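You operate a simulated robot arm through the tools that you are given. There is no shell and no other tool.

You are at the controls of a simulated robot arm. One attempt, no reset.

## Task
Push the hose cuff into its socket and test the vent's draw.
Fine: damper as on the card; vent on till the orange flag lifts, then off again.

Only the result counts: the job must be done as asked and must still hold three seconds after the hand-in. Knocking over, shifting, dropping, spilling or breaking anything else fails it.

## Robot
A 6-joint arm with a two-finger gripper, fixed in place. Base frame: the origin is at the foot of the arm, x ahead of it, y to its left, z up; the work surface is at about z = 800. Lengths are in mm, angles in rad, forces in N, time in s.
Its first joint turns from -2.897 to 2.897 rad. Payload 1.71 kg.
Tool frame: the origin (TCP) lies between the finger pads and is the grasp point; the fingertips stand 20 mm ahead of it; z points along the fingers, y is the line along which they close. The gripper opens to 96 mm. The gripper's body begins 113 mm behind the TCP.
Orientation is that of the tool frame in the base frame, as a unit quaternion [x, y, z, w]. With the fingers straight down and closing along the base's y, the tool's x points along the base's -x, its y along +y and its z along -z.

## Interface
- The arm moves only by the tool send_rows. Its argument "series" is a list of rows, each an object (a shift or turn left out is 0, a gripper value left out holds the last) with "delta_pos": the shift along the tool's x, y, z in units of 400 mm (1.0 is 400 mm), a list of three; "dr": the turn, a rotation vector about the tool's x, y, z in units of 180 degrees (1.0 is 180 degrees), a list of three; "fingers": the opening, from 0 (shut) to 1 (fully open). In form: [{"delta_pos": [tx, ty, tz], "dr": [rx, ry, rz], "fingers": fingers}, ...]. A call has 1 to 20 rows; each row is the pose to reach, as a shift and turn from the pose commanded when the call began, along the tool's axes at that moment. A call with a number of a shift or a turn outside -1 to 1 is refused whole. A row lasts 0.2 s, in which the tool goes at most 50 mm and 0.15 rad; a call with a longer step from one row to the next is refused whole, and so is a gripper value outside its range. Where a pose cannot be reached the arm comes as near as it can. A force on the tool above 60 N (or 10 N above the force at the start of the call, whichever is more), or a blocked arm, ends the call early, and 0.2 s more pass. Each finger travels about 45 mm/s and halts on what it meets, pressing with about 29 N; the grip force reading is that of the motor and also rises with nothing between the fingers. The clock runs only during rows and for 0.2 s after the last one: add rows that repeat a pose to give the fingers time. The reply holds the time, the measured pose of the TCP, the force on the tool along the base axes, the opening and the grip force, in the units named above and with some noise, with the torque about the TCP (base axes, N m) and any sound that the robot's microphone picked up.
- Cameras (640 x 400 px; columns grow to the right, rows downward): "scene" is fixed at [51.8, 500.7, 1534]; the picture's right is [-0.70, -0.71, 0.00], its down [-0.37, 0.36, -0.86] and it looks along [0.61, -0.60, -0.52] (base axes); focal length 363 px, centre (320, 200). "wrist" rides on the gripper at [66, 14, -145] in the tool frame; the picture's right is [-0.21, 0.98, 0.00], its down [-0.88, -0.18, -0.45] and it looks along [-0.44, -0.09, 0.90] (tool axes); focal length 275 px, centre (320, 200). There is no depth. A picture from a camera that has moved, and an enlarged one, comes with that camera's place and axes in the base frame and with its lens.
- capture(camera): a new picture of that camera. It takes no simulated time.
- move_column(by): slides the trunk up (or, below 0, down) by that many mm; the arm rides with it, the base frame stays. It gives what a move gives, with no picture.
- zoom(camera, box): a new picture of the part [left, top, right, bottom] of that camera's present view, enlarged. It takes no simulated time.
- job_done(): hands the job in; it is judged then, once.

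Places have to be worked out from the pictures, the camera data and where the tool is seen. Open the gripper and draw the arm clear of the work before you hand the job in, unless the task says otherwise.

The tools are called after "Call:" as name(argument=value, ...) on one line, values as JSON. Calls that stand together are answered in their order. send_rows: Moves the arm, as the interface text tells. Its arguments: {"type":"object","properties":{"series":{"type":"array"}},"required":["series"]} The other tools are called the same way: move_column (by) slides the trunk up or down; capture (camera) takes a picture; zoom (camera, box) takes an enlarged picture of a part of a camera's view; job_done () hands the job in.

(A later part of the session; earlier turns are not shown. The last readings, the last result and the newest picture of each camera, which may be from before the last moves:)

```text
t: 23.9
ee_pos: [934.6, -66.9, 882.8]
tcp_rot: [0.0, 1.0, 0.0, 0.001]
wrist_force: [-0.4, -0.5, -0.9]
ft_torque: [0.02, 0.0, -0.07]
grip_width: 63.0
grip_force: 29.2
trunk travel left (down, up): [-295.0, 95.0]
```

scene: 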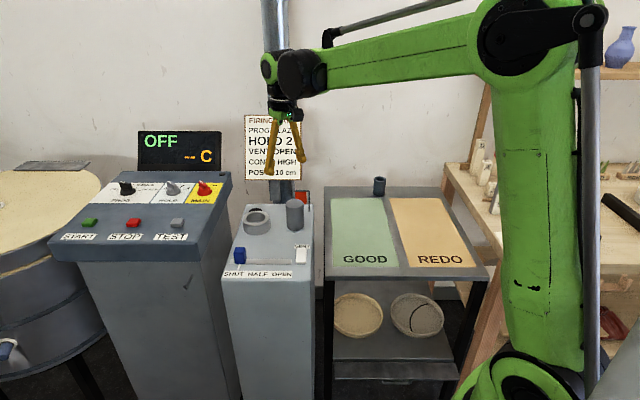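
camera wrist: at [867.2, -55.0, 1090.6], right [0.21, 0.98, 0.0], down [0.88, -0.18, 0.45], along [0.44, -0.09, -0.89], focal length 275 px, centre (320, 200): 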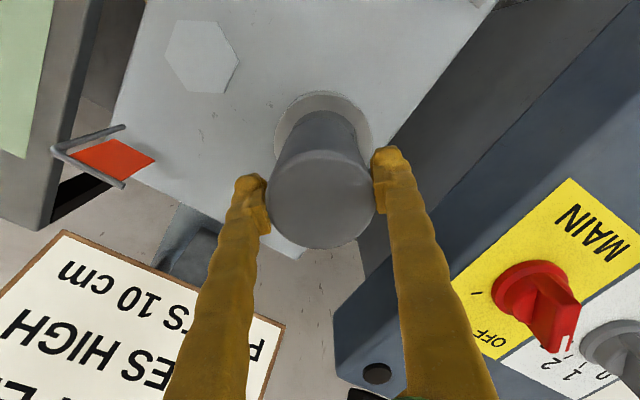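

The load is gone. I open the fingers and look at how far in the cuff sits.

Call:
send_rows(series=[{"delta_pos": [0, 0, 0], "fingers": 0.85}, {"delta_pos": [0, 0, 0], "fingers": 0.85}, {"delta_pos": [0, 0, 0], "fingers": 0.85}])

Call:
zoom(camera="scene", box=[235, 180, 285, 240])

Call:
zoom(camera="wrist", box=[255, 80, 385, 260])

```text
t: 24.7
ee_pos: [935.0, -66.9, 883.3]
tcp_rot: [0.0, 1.0, 0.0, 0.0]
wrist_force: [0.5, -0.6, 0.1]
ft_torque: [-0.03, 0.03, 0.02]
grip_width: 81.4
grip_force: 0.1
trunk travel left (down, up): [-295.0, 95.0]
```

```text
6.67 times, centred on (260, 210) of scene
camera zoom: at [51.8, 500.7, 1534.0], right [-0.7, -0.71, 0.0], down [-0.37, 0.36, -0.86], along [0.61, -0.6, -0.52], focal length 2420 px, centre (720, 133)
```

zoom: 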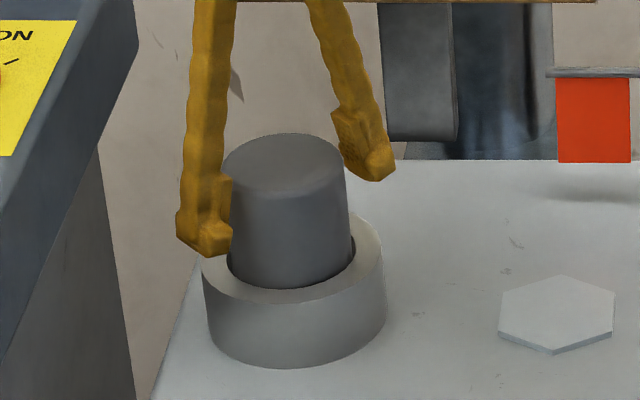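

```text
2.22 times, centred on (320, 170) of wrist
camera zoom: at [868.3, -53.1, 1027.3], right [0.21, 0.98, 0.0], down [0.88, -0.18, 0.45], along [0.44, -0.09, -0.9], focal length 612 px, centre (320, 267)
```

zoom: 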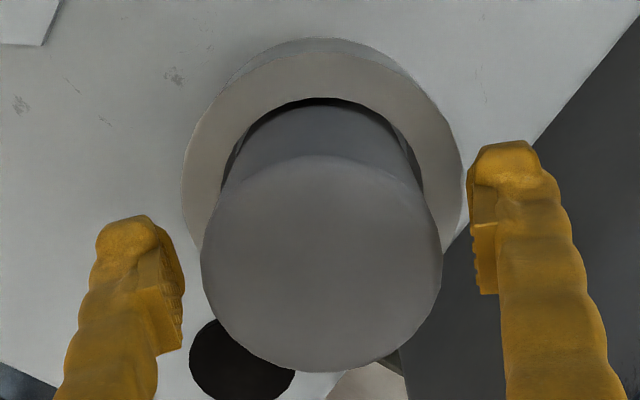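

Once released the cuff stands upright in the ring (the apparent lean matches the camera's perspective). To be sure it is fully home, I'll rise, close the fingers, and then press down on its top.

Call:
send_rows(series=[{"delta_pos": [0, 0, -0.05], "fingers": 0.9}, {"delta_pos": [0, 0, -0.1], "fingers": 0.9}, {"delta_pos": [0, 0, -0.15], "fingers": 0.9}, {"delta_pos": [-0.0075, 0, -0.15], "fingers": 0}, {"delta_pos": [-0.0075, 0, -0.15], "fingers": 0}, {"delta_pos": [-0.0075, 0, -0.15], "fingers": 0}, {"delta_pos": [-0.0075, 0, -0.15], "fingers": 0}, {"delta_pos": [-0.0075, 0, -0.15], "fingers": 0}, {"delta_pos": [-0.0075, 0, -0.15], "fingers": 0}])

Call:
zoom(camera="scene", box=[225, 150, 305, 240])

Call:
capture(camera="wrist")

```text
t: 26.7
ee_pos: [936.4, -67.2, 943.4]
tcp_rot: [0.0, 1.0, 0.0, 0.0]
wrist_force: [0.0, 0.8, 0.2]
ft_torque: [0.0, 0.04, 0.01]
grip_width: 0.0
grip_force: 29.0
trunk travel left (down, up): [-295.0, 95.0]
```

```text
4.44 times, centred on (265, 195) of scene
camera zoom: at [51.8, 500.7, 1534.0], right [-0.7, -0.71, 0.0], down [-0.37, 0.36, -0.86], along [0.61, -0.6, -0.52], focal length 1613 px, centre (564, 222)
```

zoom: 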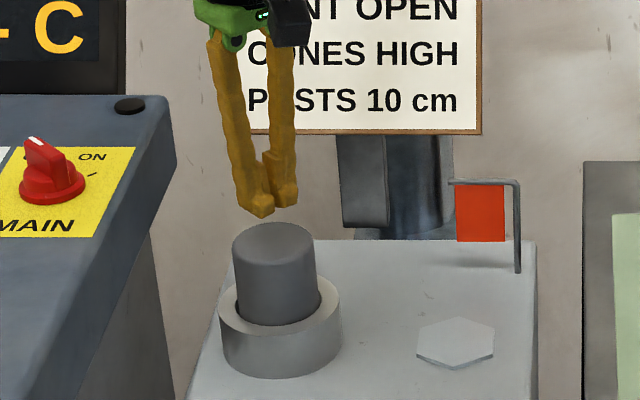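

```text
taken
camera wrist: at [870.7, -53.5, 1087.8], right [0.21, 0.98, 0.0], down [0.88, -0.18, 0.45], along [0.44, -0.09, -0.9], focal length 275 px, centre (320, 200)
```

wrist: 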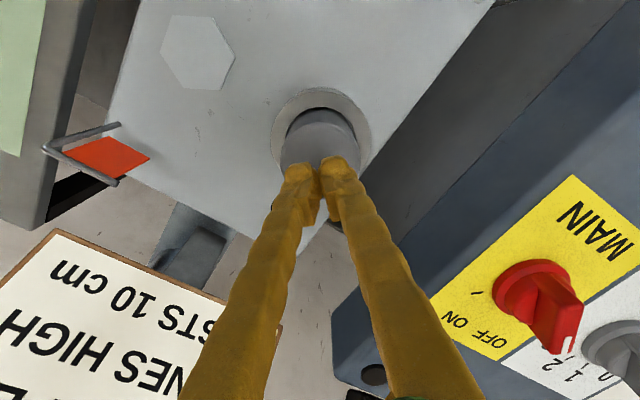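

The closed fingertips hang over the middle of the cuff. I descend towards the expected contact at TCP z ≈ 909, with small steps at the end.

Call:
send_rows(series=[{"delta_pos": [0, 0, 0.04]}, {"delta_pos": [0, 0, 0.07]}, {"delta_pos": [0, 0, 0.076]}, {"delta_pos": [0, 0, 0.082]}, {"delta_pos": [0, 0, 0.086]}, {"delta_pos": [0, 0, 0.086]}])

```text
t: 27.9
ee_pos: [921.6, -67.4, 925.7]
tcp_rot: [0.001, 1.0, -0.001, 0.011]
wrist_force: [-0.9, -0.7, 1.1]
ft_torque: [0.01, -0.14, -0.02]
grip_width: 0.0
grip_force: 28.9
trunk travel left (down, up): [-295.0, 95.0]
stopped in row 6: the force on the tool passed its limit at 63 N (the readings are from after the stop); the commanded pose is now the measured one
```

The press tripped the 60 N limit and the arm rebounded to (921.6, -67.4, 925.7). I check what happened to the cuff before anything else.

Call:
zoom(camera="scene", box=[225, 150, 305, 240])

Call:
capture(camera="wrist")

Call:
zoom(camera="scene", box=[235, 180, 285, 240])

```text
4.44 times, centred on (265, 195) of scene
camera zoom: at [51.8, 500.7, 1534.0], right [-0.7, -0.71, 0.0], down [-0.37, 0.36, -0.86], along [0.61, -0.6, -0.52], focal length 1613 px, centre (564, 222)
```

zoom: 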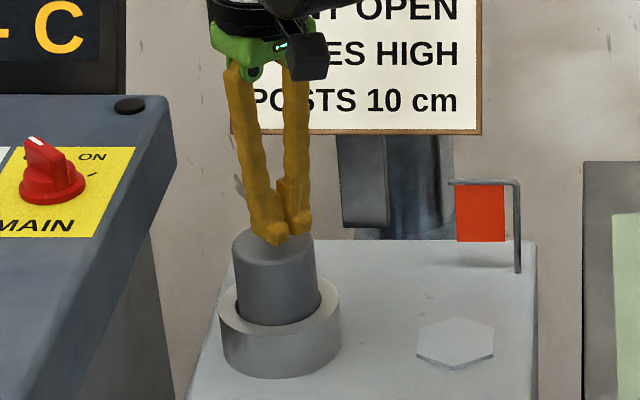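

```text
taken
camera wrist: at [853.0, -53.1, 1069.5], right [0.21, 0.98, 0.0], down [0.87, -0.18, 0.46], along [0.45, -0.09, -0.89], focal length 275 px, centre (320, 200)
```

wrist: 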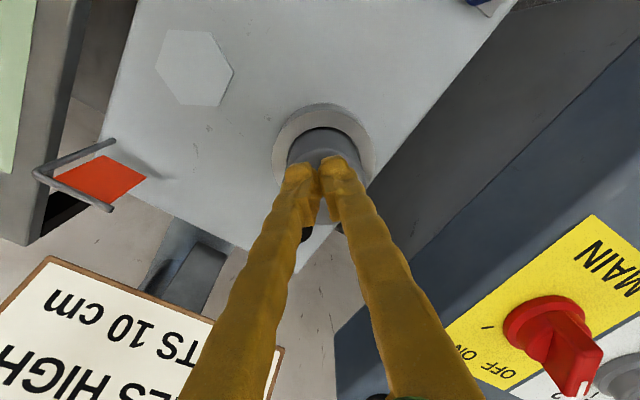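

```text
6.67 times, centred on (260, 210) of scene
camera zoom: at [51.8, 500.7, 1534.0], right [-0.7, -0.71, 0.0], down [-0.37, 0.36, -0.86], along [0.61, -0.6, -0.52], focal length 2420 px, centre (720, 133)
```

zoom: 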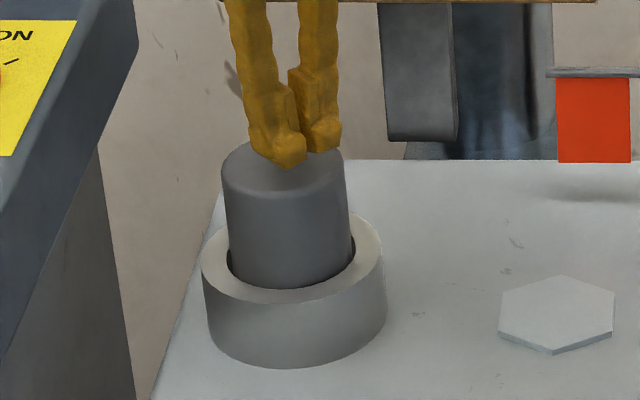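

The press drove the cuff about 4 mm further in (its top is now near z = 885), so it does need pushing. I re-centre over it, correct the small tilt, and press again more gently to see whether it goes further.

Call:
send_rows(series=[{"delta_pos": [-0.02, 0.001, 0.0], "dr": [0, 0.0035, 0]}, {"delta_pos": [-0.0385, 0.001, 0.01], "dr": [0, 0.007, 0]}, {"delta_pos": [-0.0385, 0.001, 0.02], "dr": [0, 0.007, 0]}, {"delta_pos": [-0.0385, 0.001, 0.03], "dr": [0, 0.007, 0]}, {"delta_pos": [-0.0385, 0.001, 0.03], "dr": [0, 0.007, 0]}])

Call:
zoom(camera="scene", box=[235, 180, 285, 240])

```text
t: 29.1
ee_pos: [940.1, -66.8, 915.3]
tcp_rot: [0.0, 1.0, 0.0, -0.002]
wrist_force: [6.4, -0.9, 22.6]
ft_torque: [-0.06, -0.14, 0.01]
grip_width: 6.1
grip_force: 28.6
trunk travel left (down, up): [-295.0, 95.0]
```

```text
6.67 times, centred on (260, 210) of scene
camera zoom: at [51.8, 500.7, 1534.0], right [-0.7, -0.71, 0.0], down [-0.37, 0.36, -0.86], along [0.61, -0.6, -0.52], focal length 2420 px, centre (720, 133)
```

zoom: 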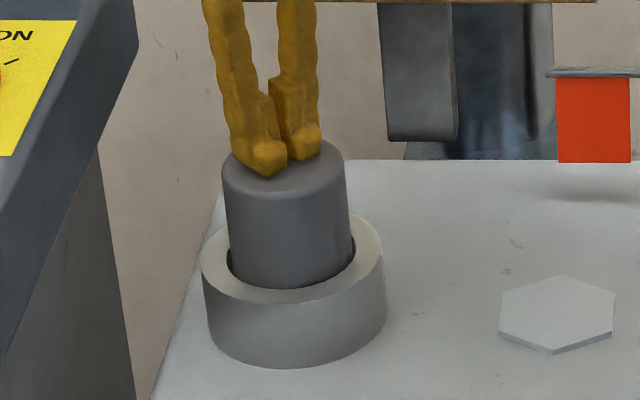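

Contact at TCP z ≈ 915 with 23 N. I press on in half-millimetre steps to see whether the cuff yields further.

Call:
send_rows(series=[{"delta_pos": [0, 0, 0.002]}, {"delta_pos": [0, 0, 0.004]}, {"delta_pos": [0, 0, 0.005]}, {"delta_pos": [0, 0, 0.005]}])

Call:
zoom(camera="scene", box=[235, 180, 285, 240])

```text
t: 30.1
ee_pos: [923.5, -67.1, 927.1]
tcp_rot: [0.0, 1.0, -0.001, 0.006]
wrist_force: [-1.3, 0.3, 1.6]
ft_torque: [0.01, -0.12, 0.02]
grip_width: 0.2
grip_force: 29.2
trunk travel left (down, up): [-295.0, 95.0]
stopped in row 4: the force on the tool passed its limit at 61 N (the readings are from after the stop); the commanded pose is now the measured one
```

```text
6.67 times, centred on (260, 210) of scene
camera zoom: at [51.8, 500.7, 1534.0], right [-0.7, -0.71, 0.0], down [-0.37, 0.36, -0.86], along [0.61, -0.6, -0.52], focal length 2420 px, centre (720, 133)
```

zoom: 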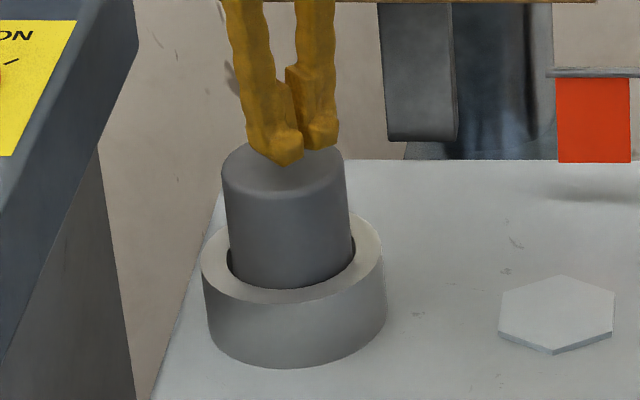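

The cuff no longer moves at 60 N, so it is home. I lift clear, open the fingers and draw back to look at the damper slider and the vent switch.

Call:
send_rows(series=[{"delta_pos": [0, 0, -0.08], "dr": [0, 0.002, 0], "fingers": 0}, {"delta_pos": [0, 0, -0.16], "dr": [0, 0.004, 0], "fingers": 0.5}, {"delta_pos": [0.1, 0.04, -0.18], "dr": [0, 0.004, 0], "fingers": 1}, {"delta_pos": [0.2, 0.08, -0.18], "dr": [0, 0.004, 0], "fingers": 1}, {"delta_pos": [0.3, 0.12, -0.18], "dr": [0, 0.004, 0], "fingers": 1}, {"delta_pos": [0.4, 0.16, -0.18], "dr": [0, 0.004, 0], "fingers": 1}, {"delta_pos": [0.5, 0.2, -0.18], "dr": [0, 0.004, 0], "fingers": 1}, {"delta_pos": [0.57, 0.24, -0.18], "dr": [0, 0.004, 0], "fingers": 1}, {"delta_pos": [0.57, 0.24, -0.18], "dr": [0, 0.004, 0], "fingers": 1}])

Call:
capture(camera="wrist")

Call:
zoom(camera="wrist", box=[240, 60, 440, 260])

Call:
zoom(camera="scene", box=[215, 180, 325, 285])

```text
t: 32.1
ee_pos: [697.0, 30.3, 994.9]
tcp_rot: [0.0, 1.0, 0.0, -0.001]
wrist_force: [0.5, 1.2, -0.1]
ft_torque: [0.01, -0.04, -0.01]
grip_width: 96.2
grip_force: 0.0
trunk travel left (down, up): [-295.0, 95.0]
```

```text
taken
camera wrist: at [631.2, 44.3, 1139.0], right [0.21, 0.98, 0.0], down [0.88, -0.18, 0.44], along [0.43, -0.09, -0.9], focal length 275 px, centre (320, 200)
```

wrist: 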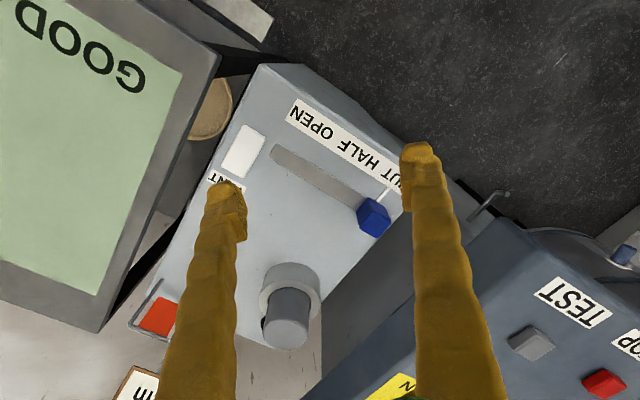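

```text
2.00 times, centred on (340, 160) of wrist
camera zoom: at [631.2, 44.3, 1139.0], right [0.21, 0.98, 0.0], down [0.88, -0.18, 0.44], along [0.43, -0.09, -0.9], focal length 551 px, centre (280, 280)
```

zoom: 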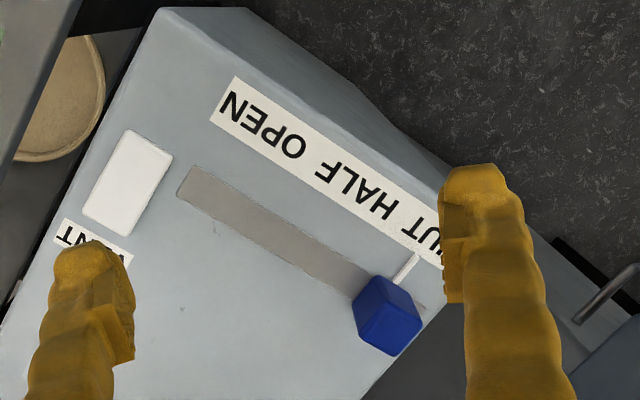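

```text
3.81 times, centred on (270, 232) of scene
camera zoom: at [51.8, 500.7, 1534.0], right [-0.7, -0.71, 0.0], down [-0.37, 0.36, -0.86], along [0.61, -0.6, -0.52], focal length 1383 px, centre (510, 76)
```

zoom: 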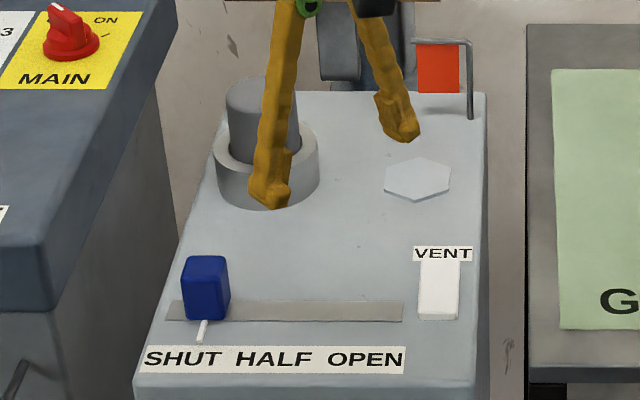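

The slot runs from about (845, 99) at SHUT to (716, -36) at OPEN, at roughly 46° to x, with the blue knob near SHUT. I zoom in on the knob and the switch for their dimensions.

Call:
zoom(camera="scene", box=[225, 240, 275, 285])

Call:
zoom(camera="wrist", box=[340, 170, 420, 250])

Call:
zoom(camera="scene", box=[270, 235, 320, 285])

Call:
zoom(camera="wrist", box=[200, 110, 290, 200])

```text
8.89 times, centred on (250, 262) of scene
camera zoom: at [51.8, 500.7, 1534.0], right [-0.7, -0.71, 0.0], down [-0.37, 0.36, -0.86], along [0.61, -0.6, -0.52], focal length 3226 px, centre (942, -356)
```

zoom: 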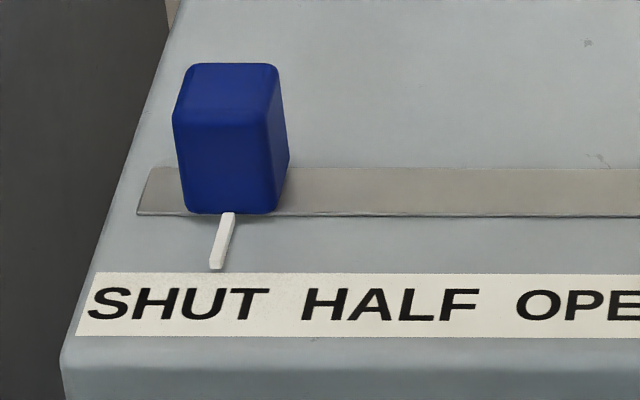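

```text
5.00 times, centred on (380, 210) of wrist
camera zoom: at [631.2, 44.3, 1139.0], right [0.21, 0.98, 0.0], down [0.88, -0.18, 0.44], along [0.43, -0.09, -0.9], focal length 1376 px, centre (20, 150)
```

zoom: 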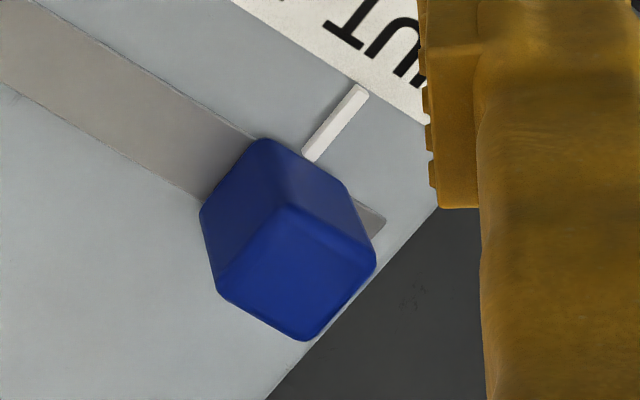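

```text
8.00 times, centred on (295, 260) of scene
camera zoom: at [51.8, 500.7, 1534.0], right [-0.7, -0.71, 0.0], down [-0.37, 0.36, -0.86], along [0.61, -0.6, -0.52], focal length 2904 px, centre (520, -280)
```

zoom: 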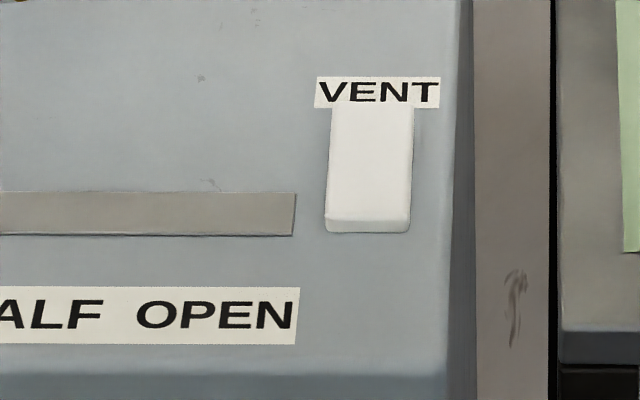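

```text
4.44 times, centred on (245, 155) of wrist
camera zoom: at [631.2, 44.3, 1139.0], right [0.21, 0.98, 0.0], down [0.88, -0.18, 0.44], along [0.43, -0.09, -0.9], focal length 1224 px, centre (653, 400)
```

zoom: 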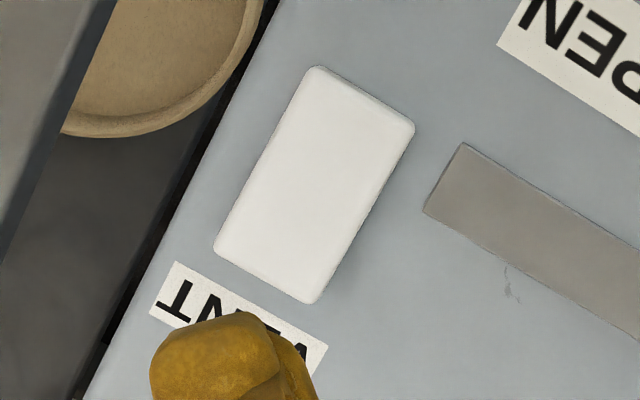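

Knob: about 31 x 30 x 40 mm, centred near (824, 74), top near z = 840. I'll grip it across the slot so the fingers stay off the vent switch: move above it and yaw 45.6° so the fingers close perpendicular to the slot.

Call:
send_rows(series=[{"delta_pos": [-0.05, 0.018, 0], "dr": [0, 0, -0.042], "fingers": 1}, {"delta_pos": [-0.1, 0.036, 0], "dr": [0, 0, -0.084]}, {"delta_pos": [-0.15, 0.054, 0], "dr": [0, 0, -0.127]}, {"delta_pos": [-0.2, 0.07, 0], "dr": [0, 0, -0.169]}, {"delta_pos": [-0.26, 0.09, 0], "dr": [0, 0, -0.211]}, {"delta_pos": [-0.318, 0.11, 0], "dr": [0, 0, -0.2533]}, {"delta_pos": [-0.318, 0.11, 0.08], "dr": [0, 0, -0.2533]}, {"delta_pos": [-0.318, 0.11, 0.16], "dr": [0, 0, -0.2533]}, {"delta_pos": [-0.318, 0.11, 0.24], "dr": [0, 0, -0.2533]}, {"delta_pos": [-0.318, 0.11, 0.24], "dr": [0, 0, -0.2533]}, {"delta_pos": [-0.318, 0.11, 0.24], "dr": [0, 0, -0.2533]}])

Call:
capture(camera="wrist")

Call:
zoom(camera="scene", box=[215, 180, 325, 285])

```text
t: 34.5
ee_pos: [823.6, 73.1, 897.6]
tcp_rot: [-0.387, 0.922, 0.0, -0.001]
wrist_force: [-0.9, -0.1, -0.8]
ft_torque: [-0.03, 0.0, 0.0]
grip_width: 95.9
grip_force: 0.1
trunk travel left (down, up): [-295.0, 95.0]
```

```text
taken
camera wrist: at [768.7, 36.4, 1042.2], right [-0.56, 0.83, 0.0], down [0.75, 0.5, 0.44], along [0.37, 0.25, -0.9], focal length 275 px, centre (320, 200)
```

wrist: 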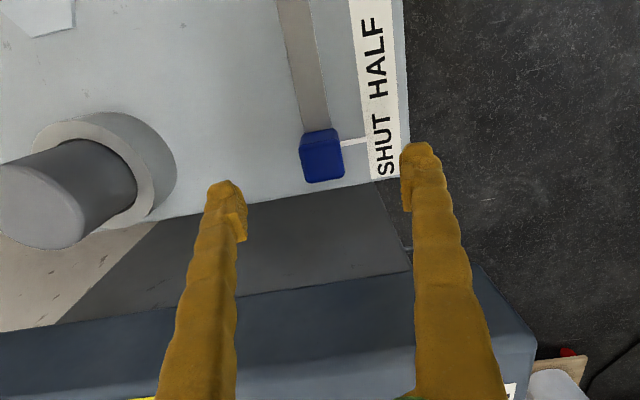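

```text
3.81 times, centred on (270, 232) of scene
camera zoom: at [51.8, 500.7, 1534.0], right [-0.7, -0.71, 0.0], down [-0.37, 0.36, -0.86], along [0.61, -0.6, -0.52], focal length 1383 px, centre (510, 76)
```

zoom: 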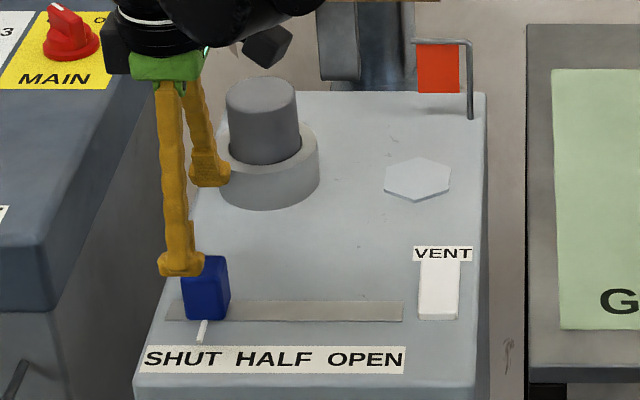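

The yaw is right (45.5°) and the fingers straddle the knob. I zoom in to fine-tune the centring before descending.

Call:
zoom(camera="wrist", box=[270, 100, 390, 220])

```text
3.33 times, centred on (330, 160) of wrist
camera zoom: at [768.7, 36.4, 1042.2], right [-0.56, 0.83, 0.0], down [0.75, 0.5, 0.44], along [0.37, 0.25, -0.9], focal length 918 px, centre (287, 333)
```

zoom: 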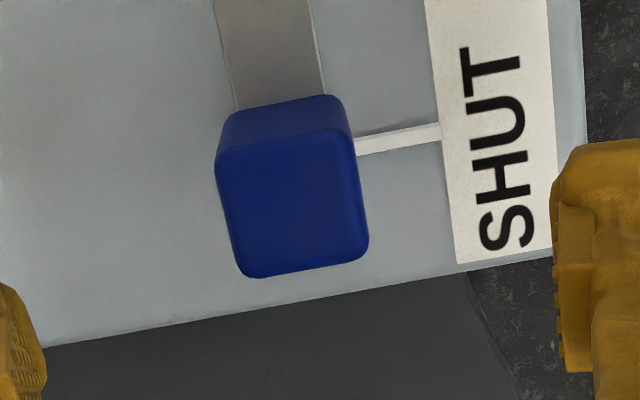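

The knob is 1.6 mm right and 1.3 mm ahead of the TCP axis; I correct for that, descend to TCP z ≈ 828 and close on the knob.

Call:
send_rows(series=[{"delta_pos": [-0.004, 0.0032, 0.06], "dr": [0, 0, 0.004], "fingers": 1}, {"delta_pos": [-0.004, 0.0032, 0.12], "dr": [0, 0, 0.004]}, {"delta_pos": [-0.004, 0.0032, 0.16], "dr": [0, 0, 0.004]}, {"delta_pos": [-0.004, 0.0032, 0.174], "dr": [0, 0, 0.004]}, {"delta_pos": [-0.004, 0.0032, 0.174], "dr": [0, 0, 0.004]}])

Call:
zoom(camera="scene", box=[215, 180, 325, 285])

Call:
zoom(camera="wrist", box=[220, 80, 420, 280])

```text
t: 35.7
ee_pos: [825.7, 75.9, 828.8]
tcp_rot: [-0.382, 0.924, 0.0, -0.001]
wrist_force: [-0.6, 0.7, -0.6]
ft_torque: [-0.02, 0.03, 0.02]
grip_width: 96.0
grip_force: 0.1
trunk travel left (down, up): [-295.0, 95.0]
```

```text
3.81 times, centred on (270, 232) of scene
camera zoom: at [51.8, 500.7, 1534.0], right [-0.7, -0.71, 0.0], down [-0.37, 0.36, -0.86], along [0.61, -0.6, -0.52], focal length 1383 px, centre (510, 76)
```

zoom: 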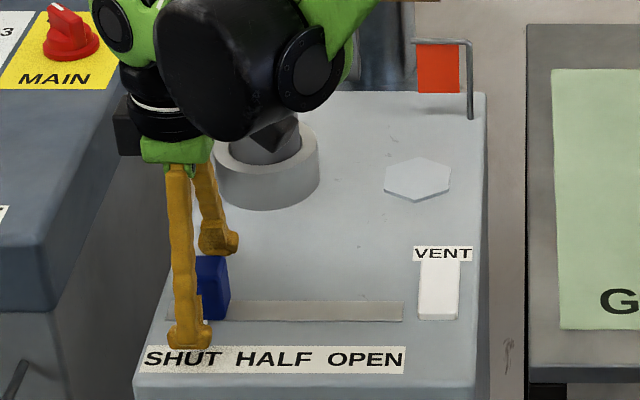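

```text
2.00 times, centred on (320, 180) of wrist
camera zoom: at [768.4, 38.6, 972.7], right [-0.54, 0.84, 0.0], down [0.75, 0.49, 0.44], along [0.37, 0.24, -0.9], focal length 551 px, centre (320, 240)
```

zoom: 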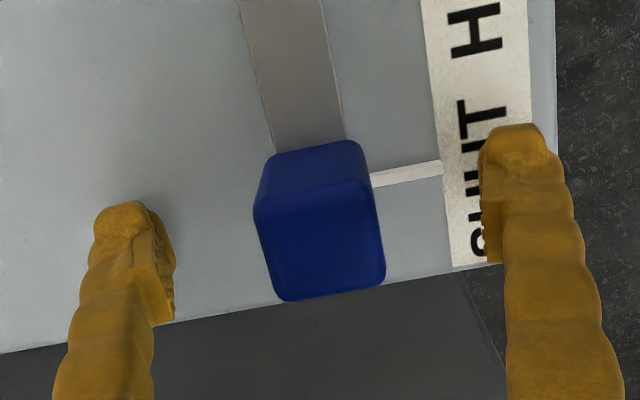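

The knob is centred between the fingers now. I close on it.

Call:
send_rows(series=[{"fingers": 0.2}, {"fingers": 0.2}, {"fingers": 0.2}, {"fingers": 0.2}, {"fingers": 0.2}, {"fingers": 0.2}])

Call:
zoom(camera="wrist", box=[220, 80, 420, 280])

```text
t: 37.1
ee_pos: [824.6, 75.5, 827.2]
tcp_rot: [-0.382, 0.924, 0.0, -0.001]
wrist_force: [-6.1, 4.1, -2.6]
ft_torque: [-0.03, -0.07, 0.03]
grip_width: 30.9
grip_force: 35.3
trunk travel left (down, up): [-295.0, 95.0]
```

```text
2.00 times, centred on (320, 180) of wrist
camera zoom: at [768.1, 39.0, 972.9], right [-0.55, 0.84, 0.0], down [0.75, 0.49, 0.44], along [0.37, 0.24, -0.9], focal length 551 px, centre (320, 240)
```

zoom: 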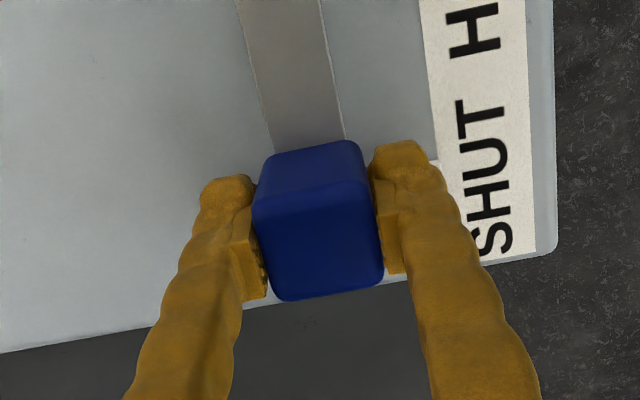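

Gripped at 30.9 mm. I drag the knob along the slot towards OPEN (the tool's +x), first 30 mm, watching side forces.

Call:
send_rows(series=[{"delta_pos": [0.015, 0, 0]}, {"delta_pos": [0.03, 0, 0]}, {"delta_pos": [0.045, 0, 0]}, {"delta_pos": [0.06, 0, 0]}, {"delta_pos": [0.075, 0, 0]}, {"delta_pos": [0.075, 0, 0]}])

Call:
zoom(camera="scene", box=[215, 180, 325, 285])

```text
t: 38.5
ee_pos: [802.6, 53.7, 829.5]
tcp_rot: [-0.382, 0.924, -0.001, -0.001]
wrist_force: [-8.9, 9.1, 12.2]
ft_torque: [0.09, 0.14, 0.05]
grip_width: 30.8
grip_force: 34.6
trunk travel left (down, up): [-295.0, 95.0]
```

```text
3.81 times, centred on (270, 232) of scene
camera zoom: at [51.8, 500.7, 1534.0], right [-0.7, -0.71, 0.0], down [-0.37, 0.36, -0.86], along [0.61, -0.6, -0.52], focal length 1383 px, centre (510, 76)
```

zoom: 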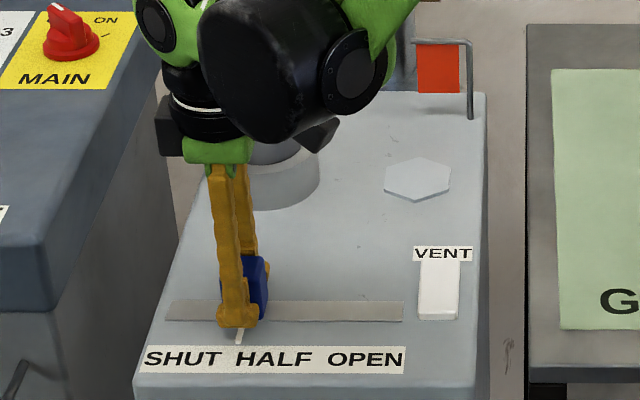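

The slider is moving; a 13 N side force says the path should bear slightly towards the tool's +y. I continue another 36 mm with that correction and a 1 mm raise.

Call:
send_rows(series=[{"delta_pos": [0.015, 0.0025, -0.0015]}, {"delta_pos": [0.03, 0.003, -0.002]}, {"delta_pos": [0.045, 0.0035, -0.002]}, {"delta_pos": [0.06, 0.004, -0.002]}, {"delta_pos": [0.075, 0.0045, -0.002]}, {"delta_pos": [0.09, 0.005, -0.002]}, {"delta_pos": [0.09, 0.005, -0.002]}])

Call:
zoom(camera="scene", box=[215, 180, 325, 285])

```text
t: 40.1
ee_pos: [778.5, 28.4, 827.5]
tcp_rot: [-0.381, 0.924, -0.001, -0.001]
wrist_force: [21.3, -21.5, 2.8]
ft_torque: [-0.35, -0.18, 0.08]
grip_width: 31.0
grip_force: 35.1
trunk travel left (down, up): [-295.0, 95.0]
```

```text
3.81 times, centred on (270, 232) of scene
camera zoom: at [51.8, 500.7, 1534.0], right [-0.7, -0.71, 0.0], down [-0.37, 0.36, -0.86], along [0.61, -0.6, -0.52], focal length 1383 px, centre (510, 76)
```

zoom: 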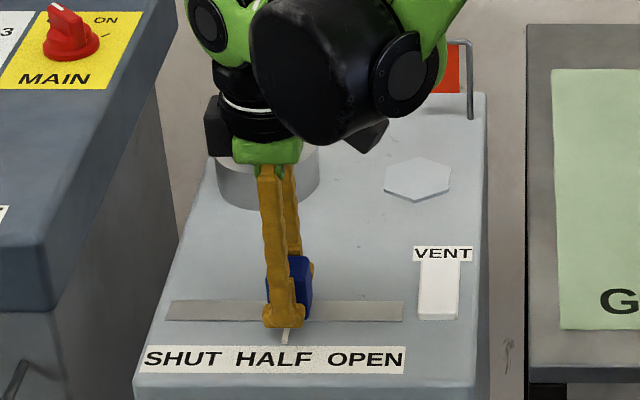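

I over-corrected (30 N the other way), so I take back 1.3 mm and continue 32 mm straight along the tool's x.

Call:
send_rows(series=[{"delta_pos": [0.003, -0.0033, 0]}, {"delta_pos": [0.018, -0.0033, 0]}, {"delta_pos": [0.033, -0.0033, 0]}, {"delta_pos": [0.048, -0.0033, 0]}, {"delta_pos": [0.063, -0.0033, 0]}, {"delta_pos": [0.08, -0.0033, 0]}, {"delta_pos": [0.08, -0.0033, 0]}])

Call:
zoom(camera="scene", box=[215, 180, 325, 285])

```text
t: 41.7
ee_pos: [755.7, 5.6, 828.3]
tcp_rot: [-0.381, 0.924, 0.001, -0.002]
wrist_force: [1.1, -1.7, -6.7]
ft_torque: [-0.04, -0.01, 0.04]
grip_width: 30.9
grip_force: 34.8
trunk travel left (down, up): [-295.0, 95.0]
```

```text
3.81 times, centred on (270, 232) of scene
camera zoom: at [51.8, 500.7, 1534.0], right [-0.7, -0.71, 0.0], down [-0.37, 0.36, -0.86], along [0.61, -0.6, -0.52], focal length 1383 px, centre (510, 76)
```

zoom: 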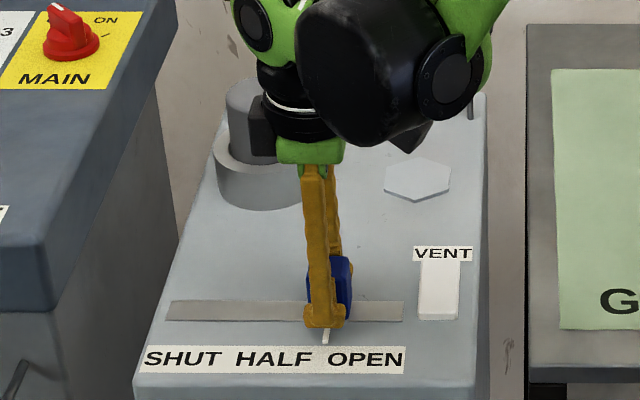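

About 98 mm along with almost no side load; I estimate about 25 mm remain to the OPEN stop. I go on 20 mm, then check.

Call:
send_rows(series=[{"delta_pos": [0.0125, 0, 0]}, {"delta_pos": [0.025, 0, 0]}, {"delta_pos": [0.0375, 0, 0]}, {"delta_pos": [0.05, 0, 0]}, {"delta_pos": [0.05, 0, 0]}])

Call:
zoom(camera="scene", box=[245, 225, 315, 285])

```text
t: 42.9
ee_pos: [741.1, -7.4, 827.8]
tcp_rot: [-0.381, 0.925, 0.0, -0.001]
wrist_force: [-5.2, 4.9, -30.5]
ft_torque: [0.0, -0.15, 0.09]
grip_width: 31.1
grip_force: 35.3
trunk travel left (down, up): [-295.0, 95.0]
```

```text
6.67 times, centred on (280, 255) of scene
camera zoom: at [51.8, 500.7, 1534.0], right [-0.7, -0.71, 0.0], down [-0.37, 0.36, -0.86], along [0.61, -0.6, -0.52], focal length 2420 px, centre (587, -167)
```

zoom: 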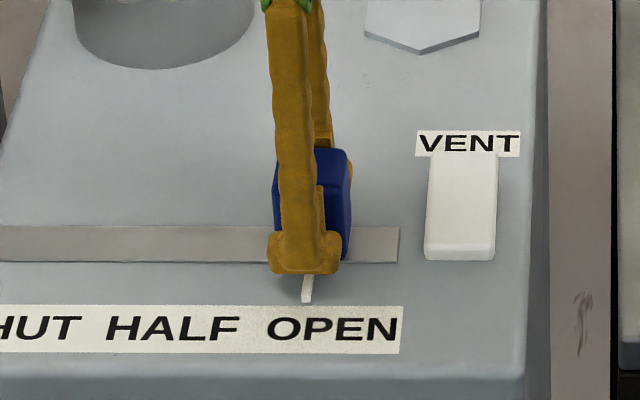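

The knob is close to OPEN; a -30 N vertical force says my command rides too high, so I lower 1.5 mm and creep on in 2 mm steps to feel for the end stop.

Call:
send_rows(series=[{"delta_pos": [0, 0, 0.004]}, {"delta_pos": [0.005, 0, 0.004]}, {"delta_pos": [0.01, 0, 0.004]}, {"delta_pos": [0.015, 0, 0.004]}, {"delta_pos": [0.015, 0, 0.004]}])

Call:
zoom(camera="scene", box=[245, 225, 315, 285])

```text
t: 44.1
ee_pos: [737.5, -12.2, 828.3]
tcp_rot: [-0.382, 0.924, -0.001, -0.001]
wrist_force: [-3.8, 4.5, 14.2]
ft_torque: [0.02, 0.03, 0.04]
grip_width: 30.6
grip_force: 34.7
trunk travel left (down, up): [-295.0, 95.0]
```

```text
6.67 times, centred on (280, 255) of scene
camera zoom: at [51.8, 500.7, 1534.0], right [-0.7, -0.71, 0.0], down [-0.37, 0.36, -0.86], along [0.61, -0.6, -0.52], focal length 2420 px, centre (587, -167)
```

zoom: 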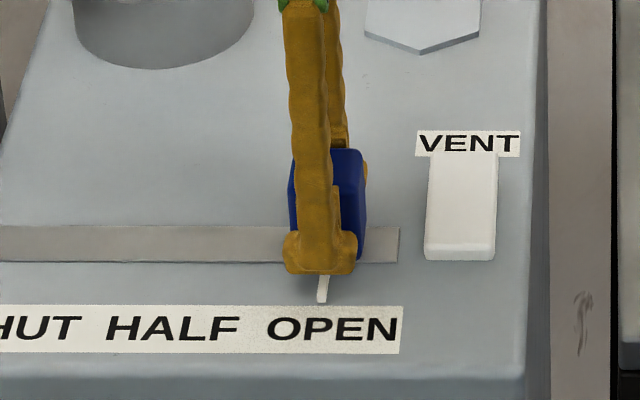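

The pointer is now close to mirrored from its SHUT position. I creep on a few more mm to feel whether there is a hard stop.

Call:
send_rows(series=[{"delta_pos": [0.003, 0, -0.001]}, {"delta_pos": [0.006, 0, -0.001]}, {"delta_pos": [0.009, 0, -0.001]}, {"delta_pos": [0.009, 0, -0.001]}])

Call:
zoom(camera="scene", box=[245, 225, 315, 285])

```text
t: 45.1
ee_pos: [734.3, -15.5, 828.4]
tcp_rot: [-0.382, 0.924, -0.001, 0.0]
wrist_force: [1.5, -1.1, 3.0]
ft_torque: [0.0, -0.11, 0.12]
grip_width: 31.3
grip_force: 35.3
trunk travel left (down, up): [-295.0, 95.0]
```

```text
6.67 times, centred on (280, 255) of scene
camera zoom: at [51.8, 500.7, 1534.0], right [-0.7, -0.71, 0.0], down [-0.37, 0.36, -0.86], along [0.61, -0.6, -0.52], focal length 2420 px, centre (587, -167)
```

zoom: 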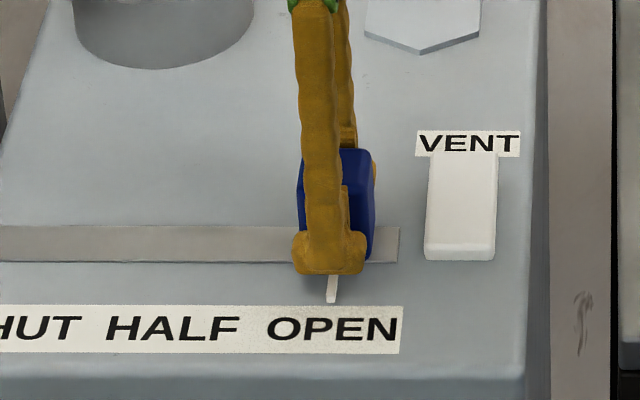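

Still moving freely at about 128 mm of travel, the pointer now at the middle of OPEN. I creep on in 1 mm steps to find the stop.

Call:
send_rows(series=[{"delta_pos": [0.0025, 0, 0]}, {"delta_pos": [0.005, 0, 0]}, {"delta_pos": [0.0075, 0, 0]}, {"delta_pos": [0.0075, 0, 0]}])

Call:
zoom(camera="scene", box=[245, 225, 315, 285])

Call:
zoom(camera="wrist", box=[220, 80, 420, 280])

```text
t: 46.1
ee_pos: [731.7, -15.9, 827.5]
tcp_rot: [-0.382, 0.924, 0.0, 0.0]
wrist_force: [9.3, -8.1, 21.2]
ft_torque: [-0.16, -0.1, 0.06]
grip_width: 31.0
grip_force: 35.3
trunk travel left (down, up): [-295.0, 95.0]
```

```text
6.67 times, centred on (280, 255) of scene
camera zoom: at [51.8, 500.7, 1534.0], right [-0.7, -0.71, 0.0], down [-0.37, 0.36, -0.86], along [0.61, -0.6, -0.52], focal length 2420 px, centre (587, -167)
```

zoom: 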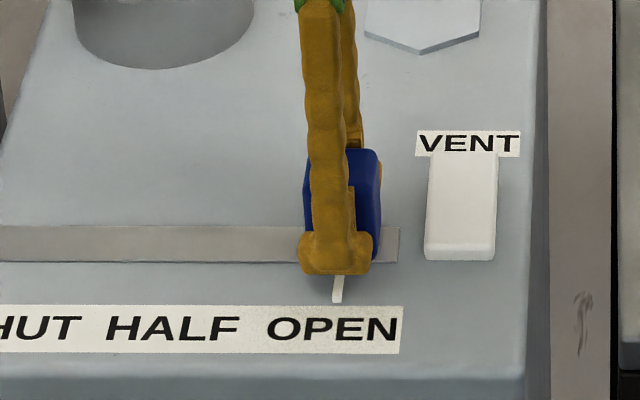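

```text
2.00 times, centred on (320, 180) of wrist
camera zoom: at [675.6, -53.3, 972.9], right [-0.54, 0.84, 0.0], down [0.75, 0.49, 0.44], along [0.37, 0.24, -0.9], focal length 551 px, centre (320, 240)
```

zoom: 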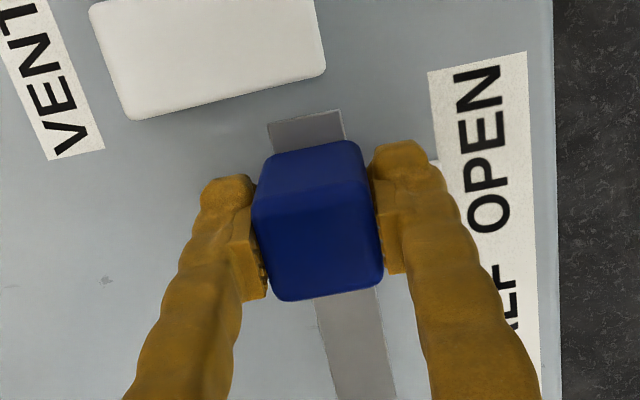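

No stop yet; the pointer is just past the centre of OPEN. I push on 4 mm more in 1 mm steps, easing the side and vertical load slightly.

Call:
send_rows(series=[{"delta_pos": [0.0025, -0.001, -0.002]}, {"delta_pos": [0.005, -0.001, -0.002]}, {"delta_pos": [0.0075, -0.001, -0.002]}, {"delta_pos": [0.01, -0.001, -0.002]}, {"delta_pos": [0.01, -0.001, -0.002]}])

Call:
zoom(camera="scene", box=[245, 225, 315, 285])

```text
t: 47.3
ee_pos: [729.9, -19.5, 828.6]
tcp_rot: [-0.382, 0.924, 0.001, 0.0]
wrist_force: [-16.1, 14.7, -30.6]
ft_torque: [0.06, -0.19, 0.08]
grip_width: 31.2
grip_force: 34.7
trunk travel left (down, up): [-295.0, 95.0]
```

```text
6.67 times, centred on (280, 255) of scene
camera zoom: at [51.8, 500.7, 1534.0], right [-0.7, -0.71, 0.0], down [-0.37, 0.36, -0.86], along [0.61, -0.6, -0.52], focal length 2420 px, centre (587, -167)
```

zoom: 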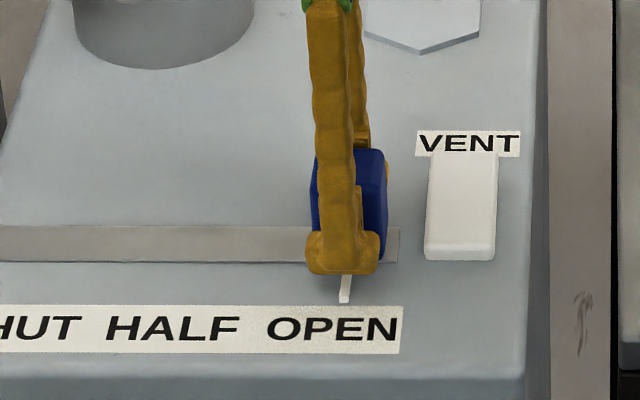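

The label centres work out at ±70 mm from the slot's middle, and the pointer now stands about 2 mm past the OPEN mark's centre, squarely on OPEN. I relax the side and vertical loads, release the knob and rise.

Call:
send_rows(series=[{"delta_pos": [-0.001, 0.0022, 0.0025]}, {"delta_pos": [-0.0025, 0.0022, 0.0025]}, {"delta_pos": [-0.0025, 0.0022, 0.0025]}])

Call:
send_rows(series=[{"fingers": 0.7}, {"fingers": 0.7}, {"fingers": 0.7}, {"fingers": 0.7}, {"fingers": 0.7, "delta_pos": [0, 0, -0.1]}, {"fingers": 0.7, "delta_pos": [0, 0, -0.2]}, {"fingers": 0.7, "delta_pos": [0, 0, -0.3]}, {"fingers": 0.7, "delta_pos": [0, 0, -0.3]}])

Call:
zoom(camera="scene", box=[215, 180, 325, 285])

Call:
capture(camera="wrist")

```text
t: 48.1
ee_pos: [730.4, -18.4, 827.9]
tcp_rot: [-0.382, 0.924, -0.001, -0.001]
wrist_force: [2.3, -2.0, 3.4]
ft_torque: [-0.3, 0.28, 0.05]
grip_width: 31.0
grip_force: 35.1
trunk travel left (down, up): [-295.0, 95.0]
```

```text
t: 49.9
ee_pos: [730.9, -20.8, 947.0]
tcp_rot: [-0.382, 0.924, 0.0, -0.001]
wrist_force: [-0.4, -0.6, -0.8]
ft_torque: [0.0, -0.02, -0.01]
grip_width: 67.1
grip_force: 0.0
trunk travel left (down, up): [-295.0, 95.0]
```

```text
3.81 times, centred on (270, 232) of scene
camera zoom: at [51.8, 500.7, 1534.0], right [-0.7, -0.71, 0.0], down [-0.37, 0.36, -0.86], along [0.61, -0.6, -0.52], focal length 1383 px, centre (510, 76)
```

zoom: 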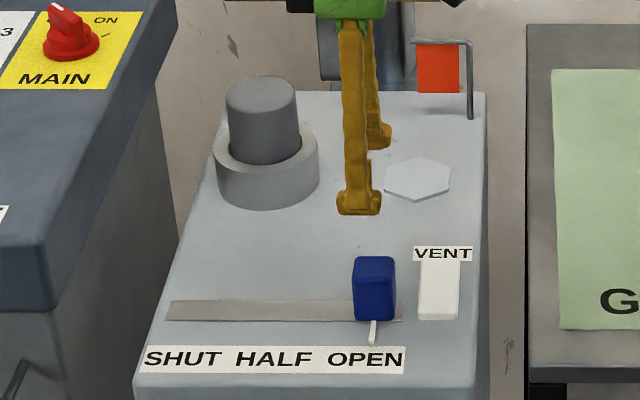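

```text
taken
camera wrist: at [674.9, -55.9, 1091.6], right [-0.54, 0.84, 0.0], down [0.75, 0.49, 0.44], along [0.37, 0.24, -0.9], focal length 275 px, centre (320, 200)
```

wrist: 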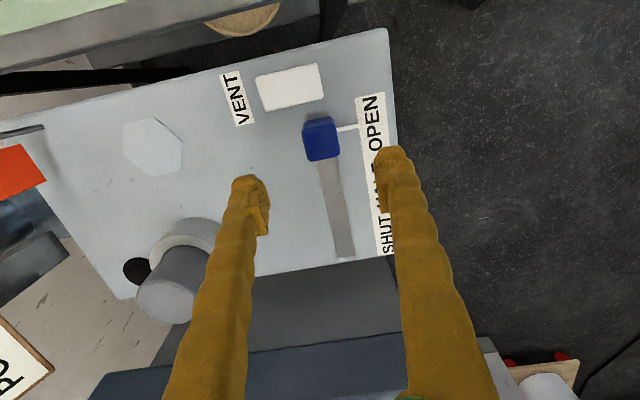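

The damper stands on OPEN. Now the vent switch: I zoom in from both cameras to see whether it is a rocker and which end is up.

Call:
zoom(camera="wrist", box=[240, 50, 340, 120])

Call:
zoom(camera="scene", box=[288, 240, 313, 270])

```text
5.71 times, centred on (290, 85) of wrist
camera zoom: at [674.9, -55.9, 1091.6], right [-0.54, 0.84, 0.0], down [0.75, 0.49, 0.44], along [0.37, 0.24, -0.9], focal length 1573 px, centre (491, 857)
```

zoom: 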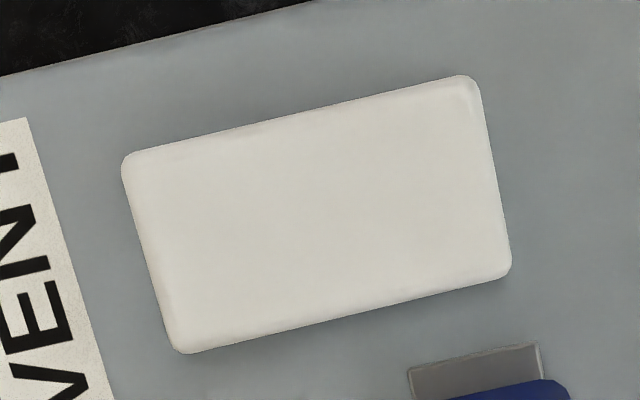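

```text
13.33 times, centred on (300, 255) of scene
camera zoom: at [51.8, 500.7, 1534.0], right [-0.7, -0.71, 0.0], down [-0.37, 0.36, -0.86], along [0.61, -0.6, -0.52], focal length 4839 px, centre (580, -533)
```

zoom: 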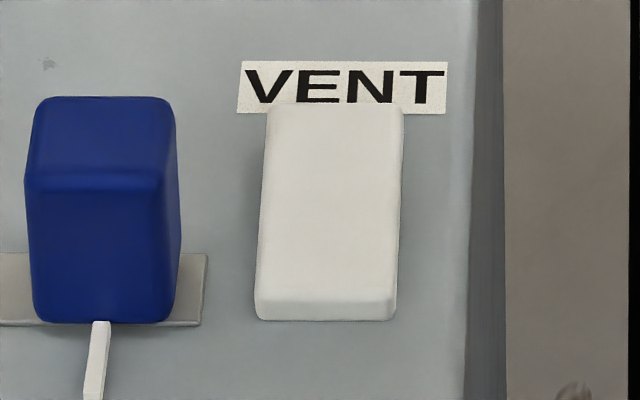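

The two views place the rocker's strip-side end near z = 802 and its VENT-label end near z = 811, so the VENT end, around (725, -85), is up. I close the fingers and hover over that end.

Call:
send_rows(series=[{"delta_pos": [0.03, -0.024, 0], "fingers": 0}, {"delta_pos": [0.06, -0.047, 0], "fingers": 0}, {"delta_pos": [0.09, -0.07, 0], "fingers": 0}, {"delta_pos": [0.1225, -0.0943, 0], "fingers": 0}, {"delta_pos": [0.1225, -0.0943, 0.08], "fingers": 0}, {"delta_pos": [0.1225, -0.0943, 0.16], "fingers": 0}, {"delta_pos": [0.1225, -0.0943, 0.235], "fingers": 0}, {"delta_pos": [0.1225, -0.0943, 0.235], "fingers": 0}])

Call:
zoom(camera="scene", box=[265, 190, 335, 280])

Call:
capture(camera="wrist")

```text
t: 51.7
ee_pos: [721.0, -78.7, 852.9]
tcp_rot: [-0.381, 0.924, 0.001, -0.001]
wrist_force: [-0.2, 0.4, -0.3]
ft_torque: [0.02, 0.02, 0.04]
grip_width: 0.1
grip_force: 28.9
trunk travel left (down, up): [-295.0, 95.0]
```

```text
4.44 times, centred on (300, 235) of scene
camera zoom: at [51.8, 500.7, 1534.0], right [-0.7, -0.71, 0.0], down [-0.37, 0.36, -0.86], along [0.61, -0.6, -0.52], focal length 1613 px, centre (409, 44)
```

zoom: 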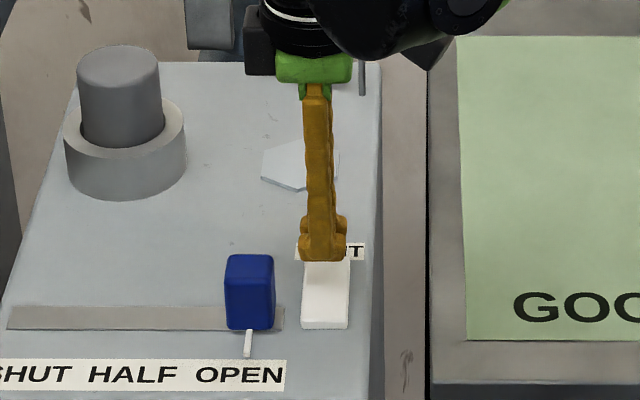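

```text
taken
camera wrist: at [664.7, -115.2, 997.2], right [-0.55, 0.84, 0.0], down [0.75, 0.49, 0.44], along [0.37, 0.24, -0.9], focal length 275 px, centre (320, 200)
```

wrist: 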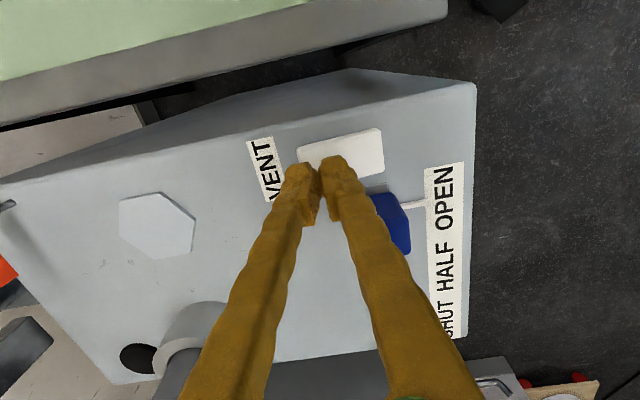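

The closed tips hang over the VENT end of the rocker, and the wrist view even shows the flag at its left edge. I correct a few mm and lower towards contact at TCP z ≈ 831.

Call:
send_rows(series=[{"delta_pos": [0.0026, -0.007, 0.02]}, {"delta_pos": [0.0026, -0.007, 0.04]}, {"delta_pos": [0.0026, -0.007, 0.046]}, {"delta_pos": [0.0026, -0.007, 0.05]}, {"delta_pos": [0.0026, -0.007, 0.05]}])

```text
t: 52.9
ee_pos: [723.3, -82.9, 835.4]
tcp_rot: [-0.382, 0.924, 0.0, -0.001]
wrist_force: [-0.4, 0.2, 0.3]
ft_torque: [0.02, -0.04, 0.0]
grip_width: 0.0
grip_force: 28.8
trunk travel left (down, up): [-295.0, 95.0]
```

No contact yet at z = 835. I continue in 1.2 mm steps and watch for force or a click.

Call:
send_rows(series=[{"delta_pos": [0, 0, 0.003]}, {"delta_pos": [0, 0, 0.006]}, {"delta_pos": [0, 0, 0.009]}, {"delta_pos": [0, 0, 0.012]}, {"delta_pos": [0, 0, 0.015]}, {"delta_pos": [0, 0, 0.015]}])

Call:
zoom(camera="scene", box=[265, 190, 335, 280])

```text
t: 54.2
ee_pos: [709.2, -82.7, 841.1]
tcp_rot: [-0.381, 0.924, -0.004, 0.008]
wrist_force: [-0.4, -0.7, 0.5]
ft_torque: [-0.01, -0.07, 0.01]
grip_width: 0.0
grip_force: 29.0
trunk travel left (down, up): [-295.0, 95.0]
stopped in row 6: the force on the tool passed its limit at 63 N (the readings are from after the stop); the commanded pose is now the measured one
```

```text
4.44 times, centred on (300, 235) of scene
camera zoom: at [51.8, 500.7, 1534.0], right [-0.7, -0.71, 0.0], down [-0.37, 0.36, -0.86], along [0.61, -0.6, -0.52], focal length 1613 px, centre (409, 44)
```

zoom: 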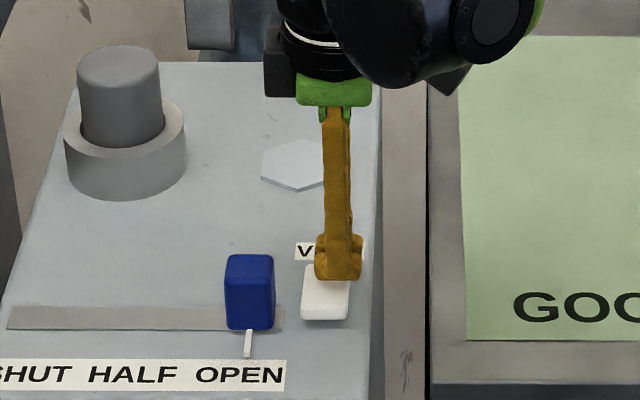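

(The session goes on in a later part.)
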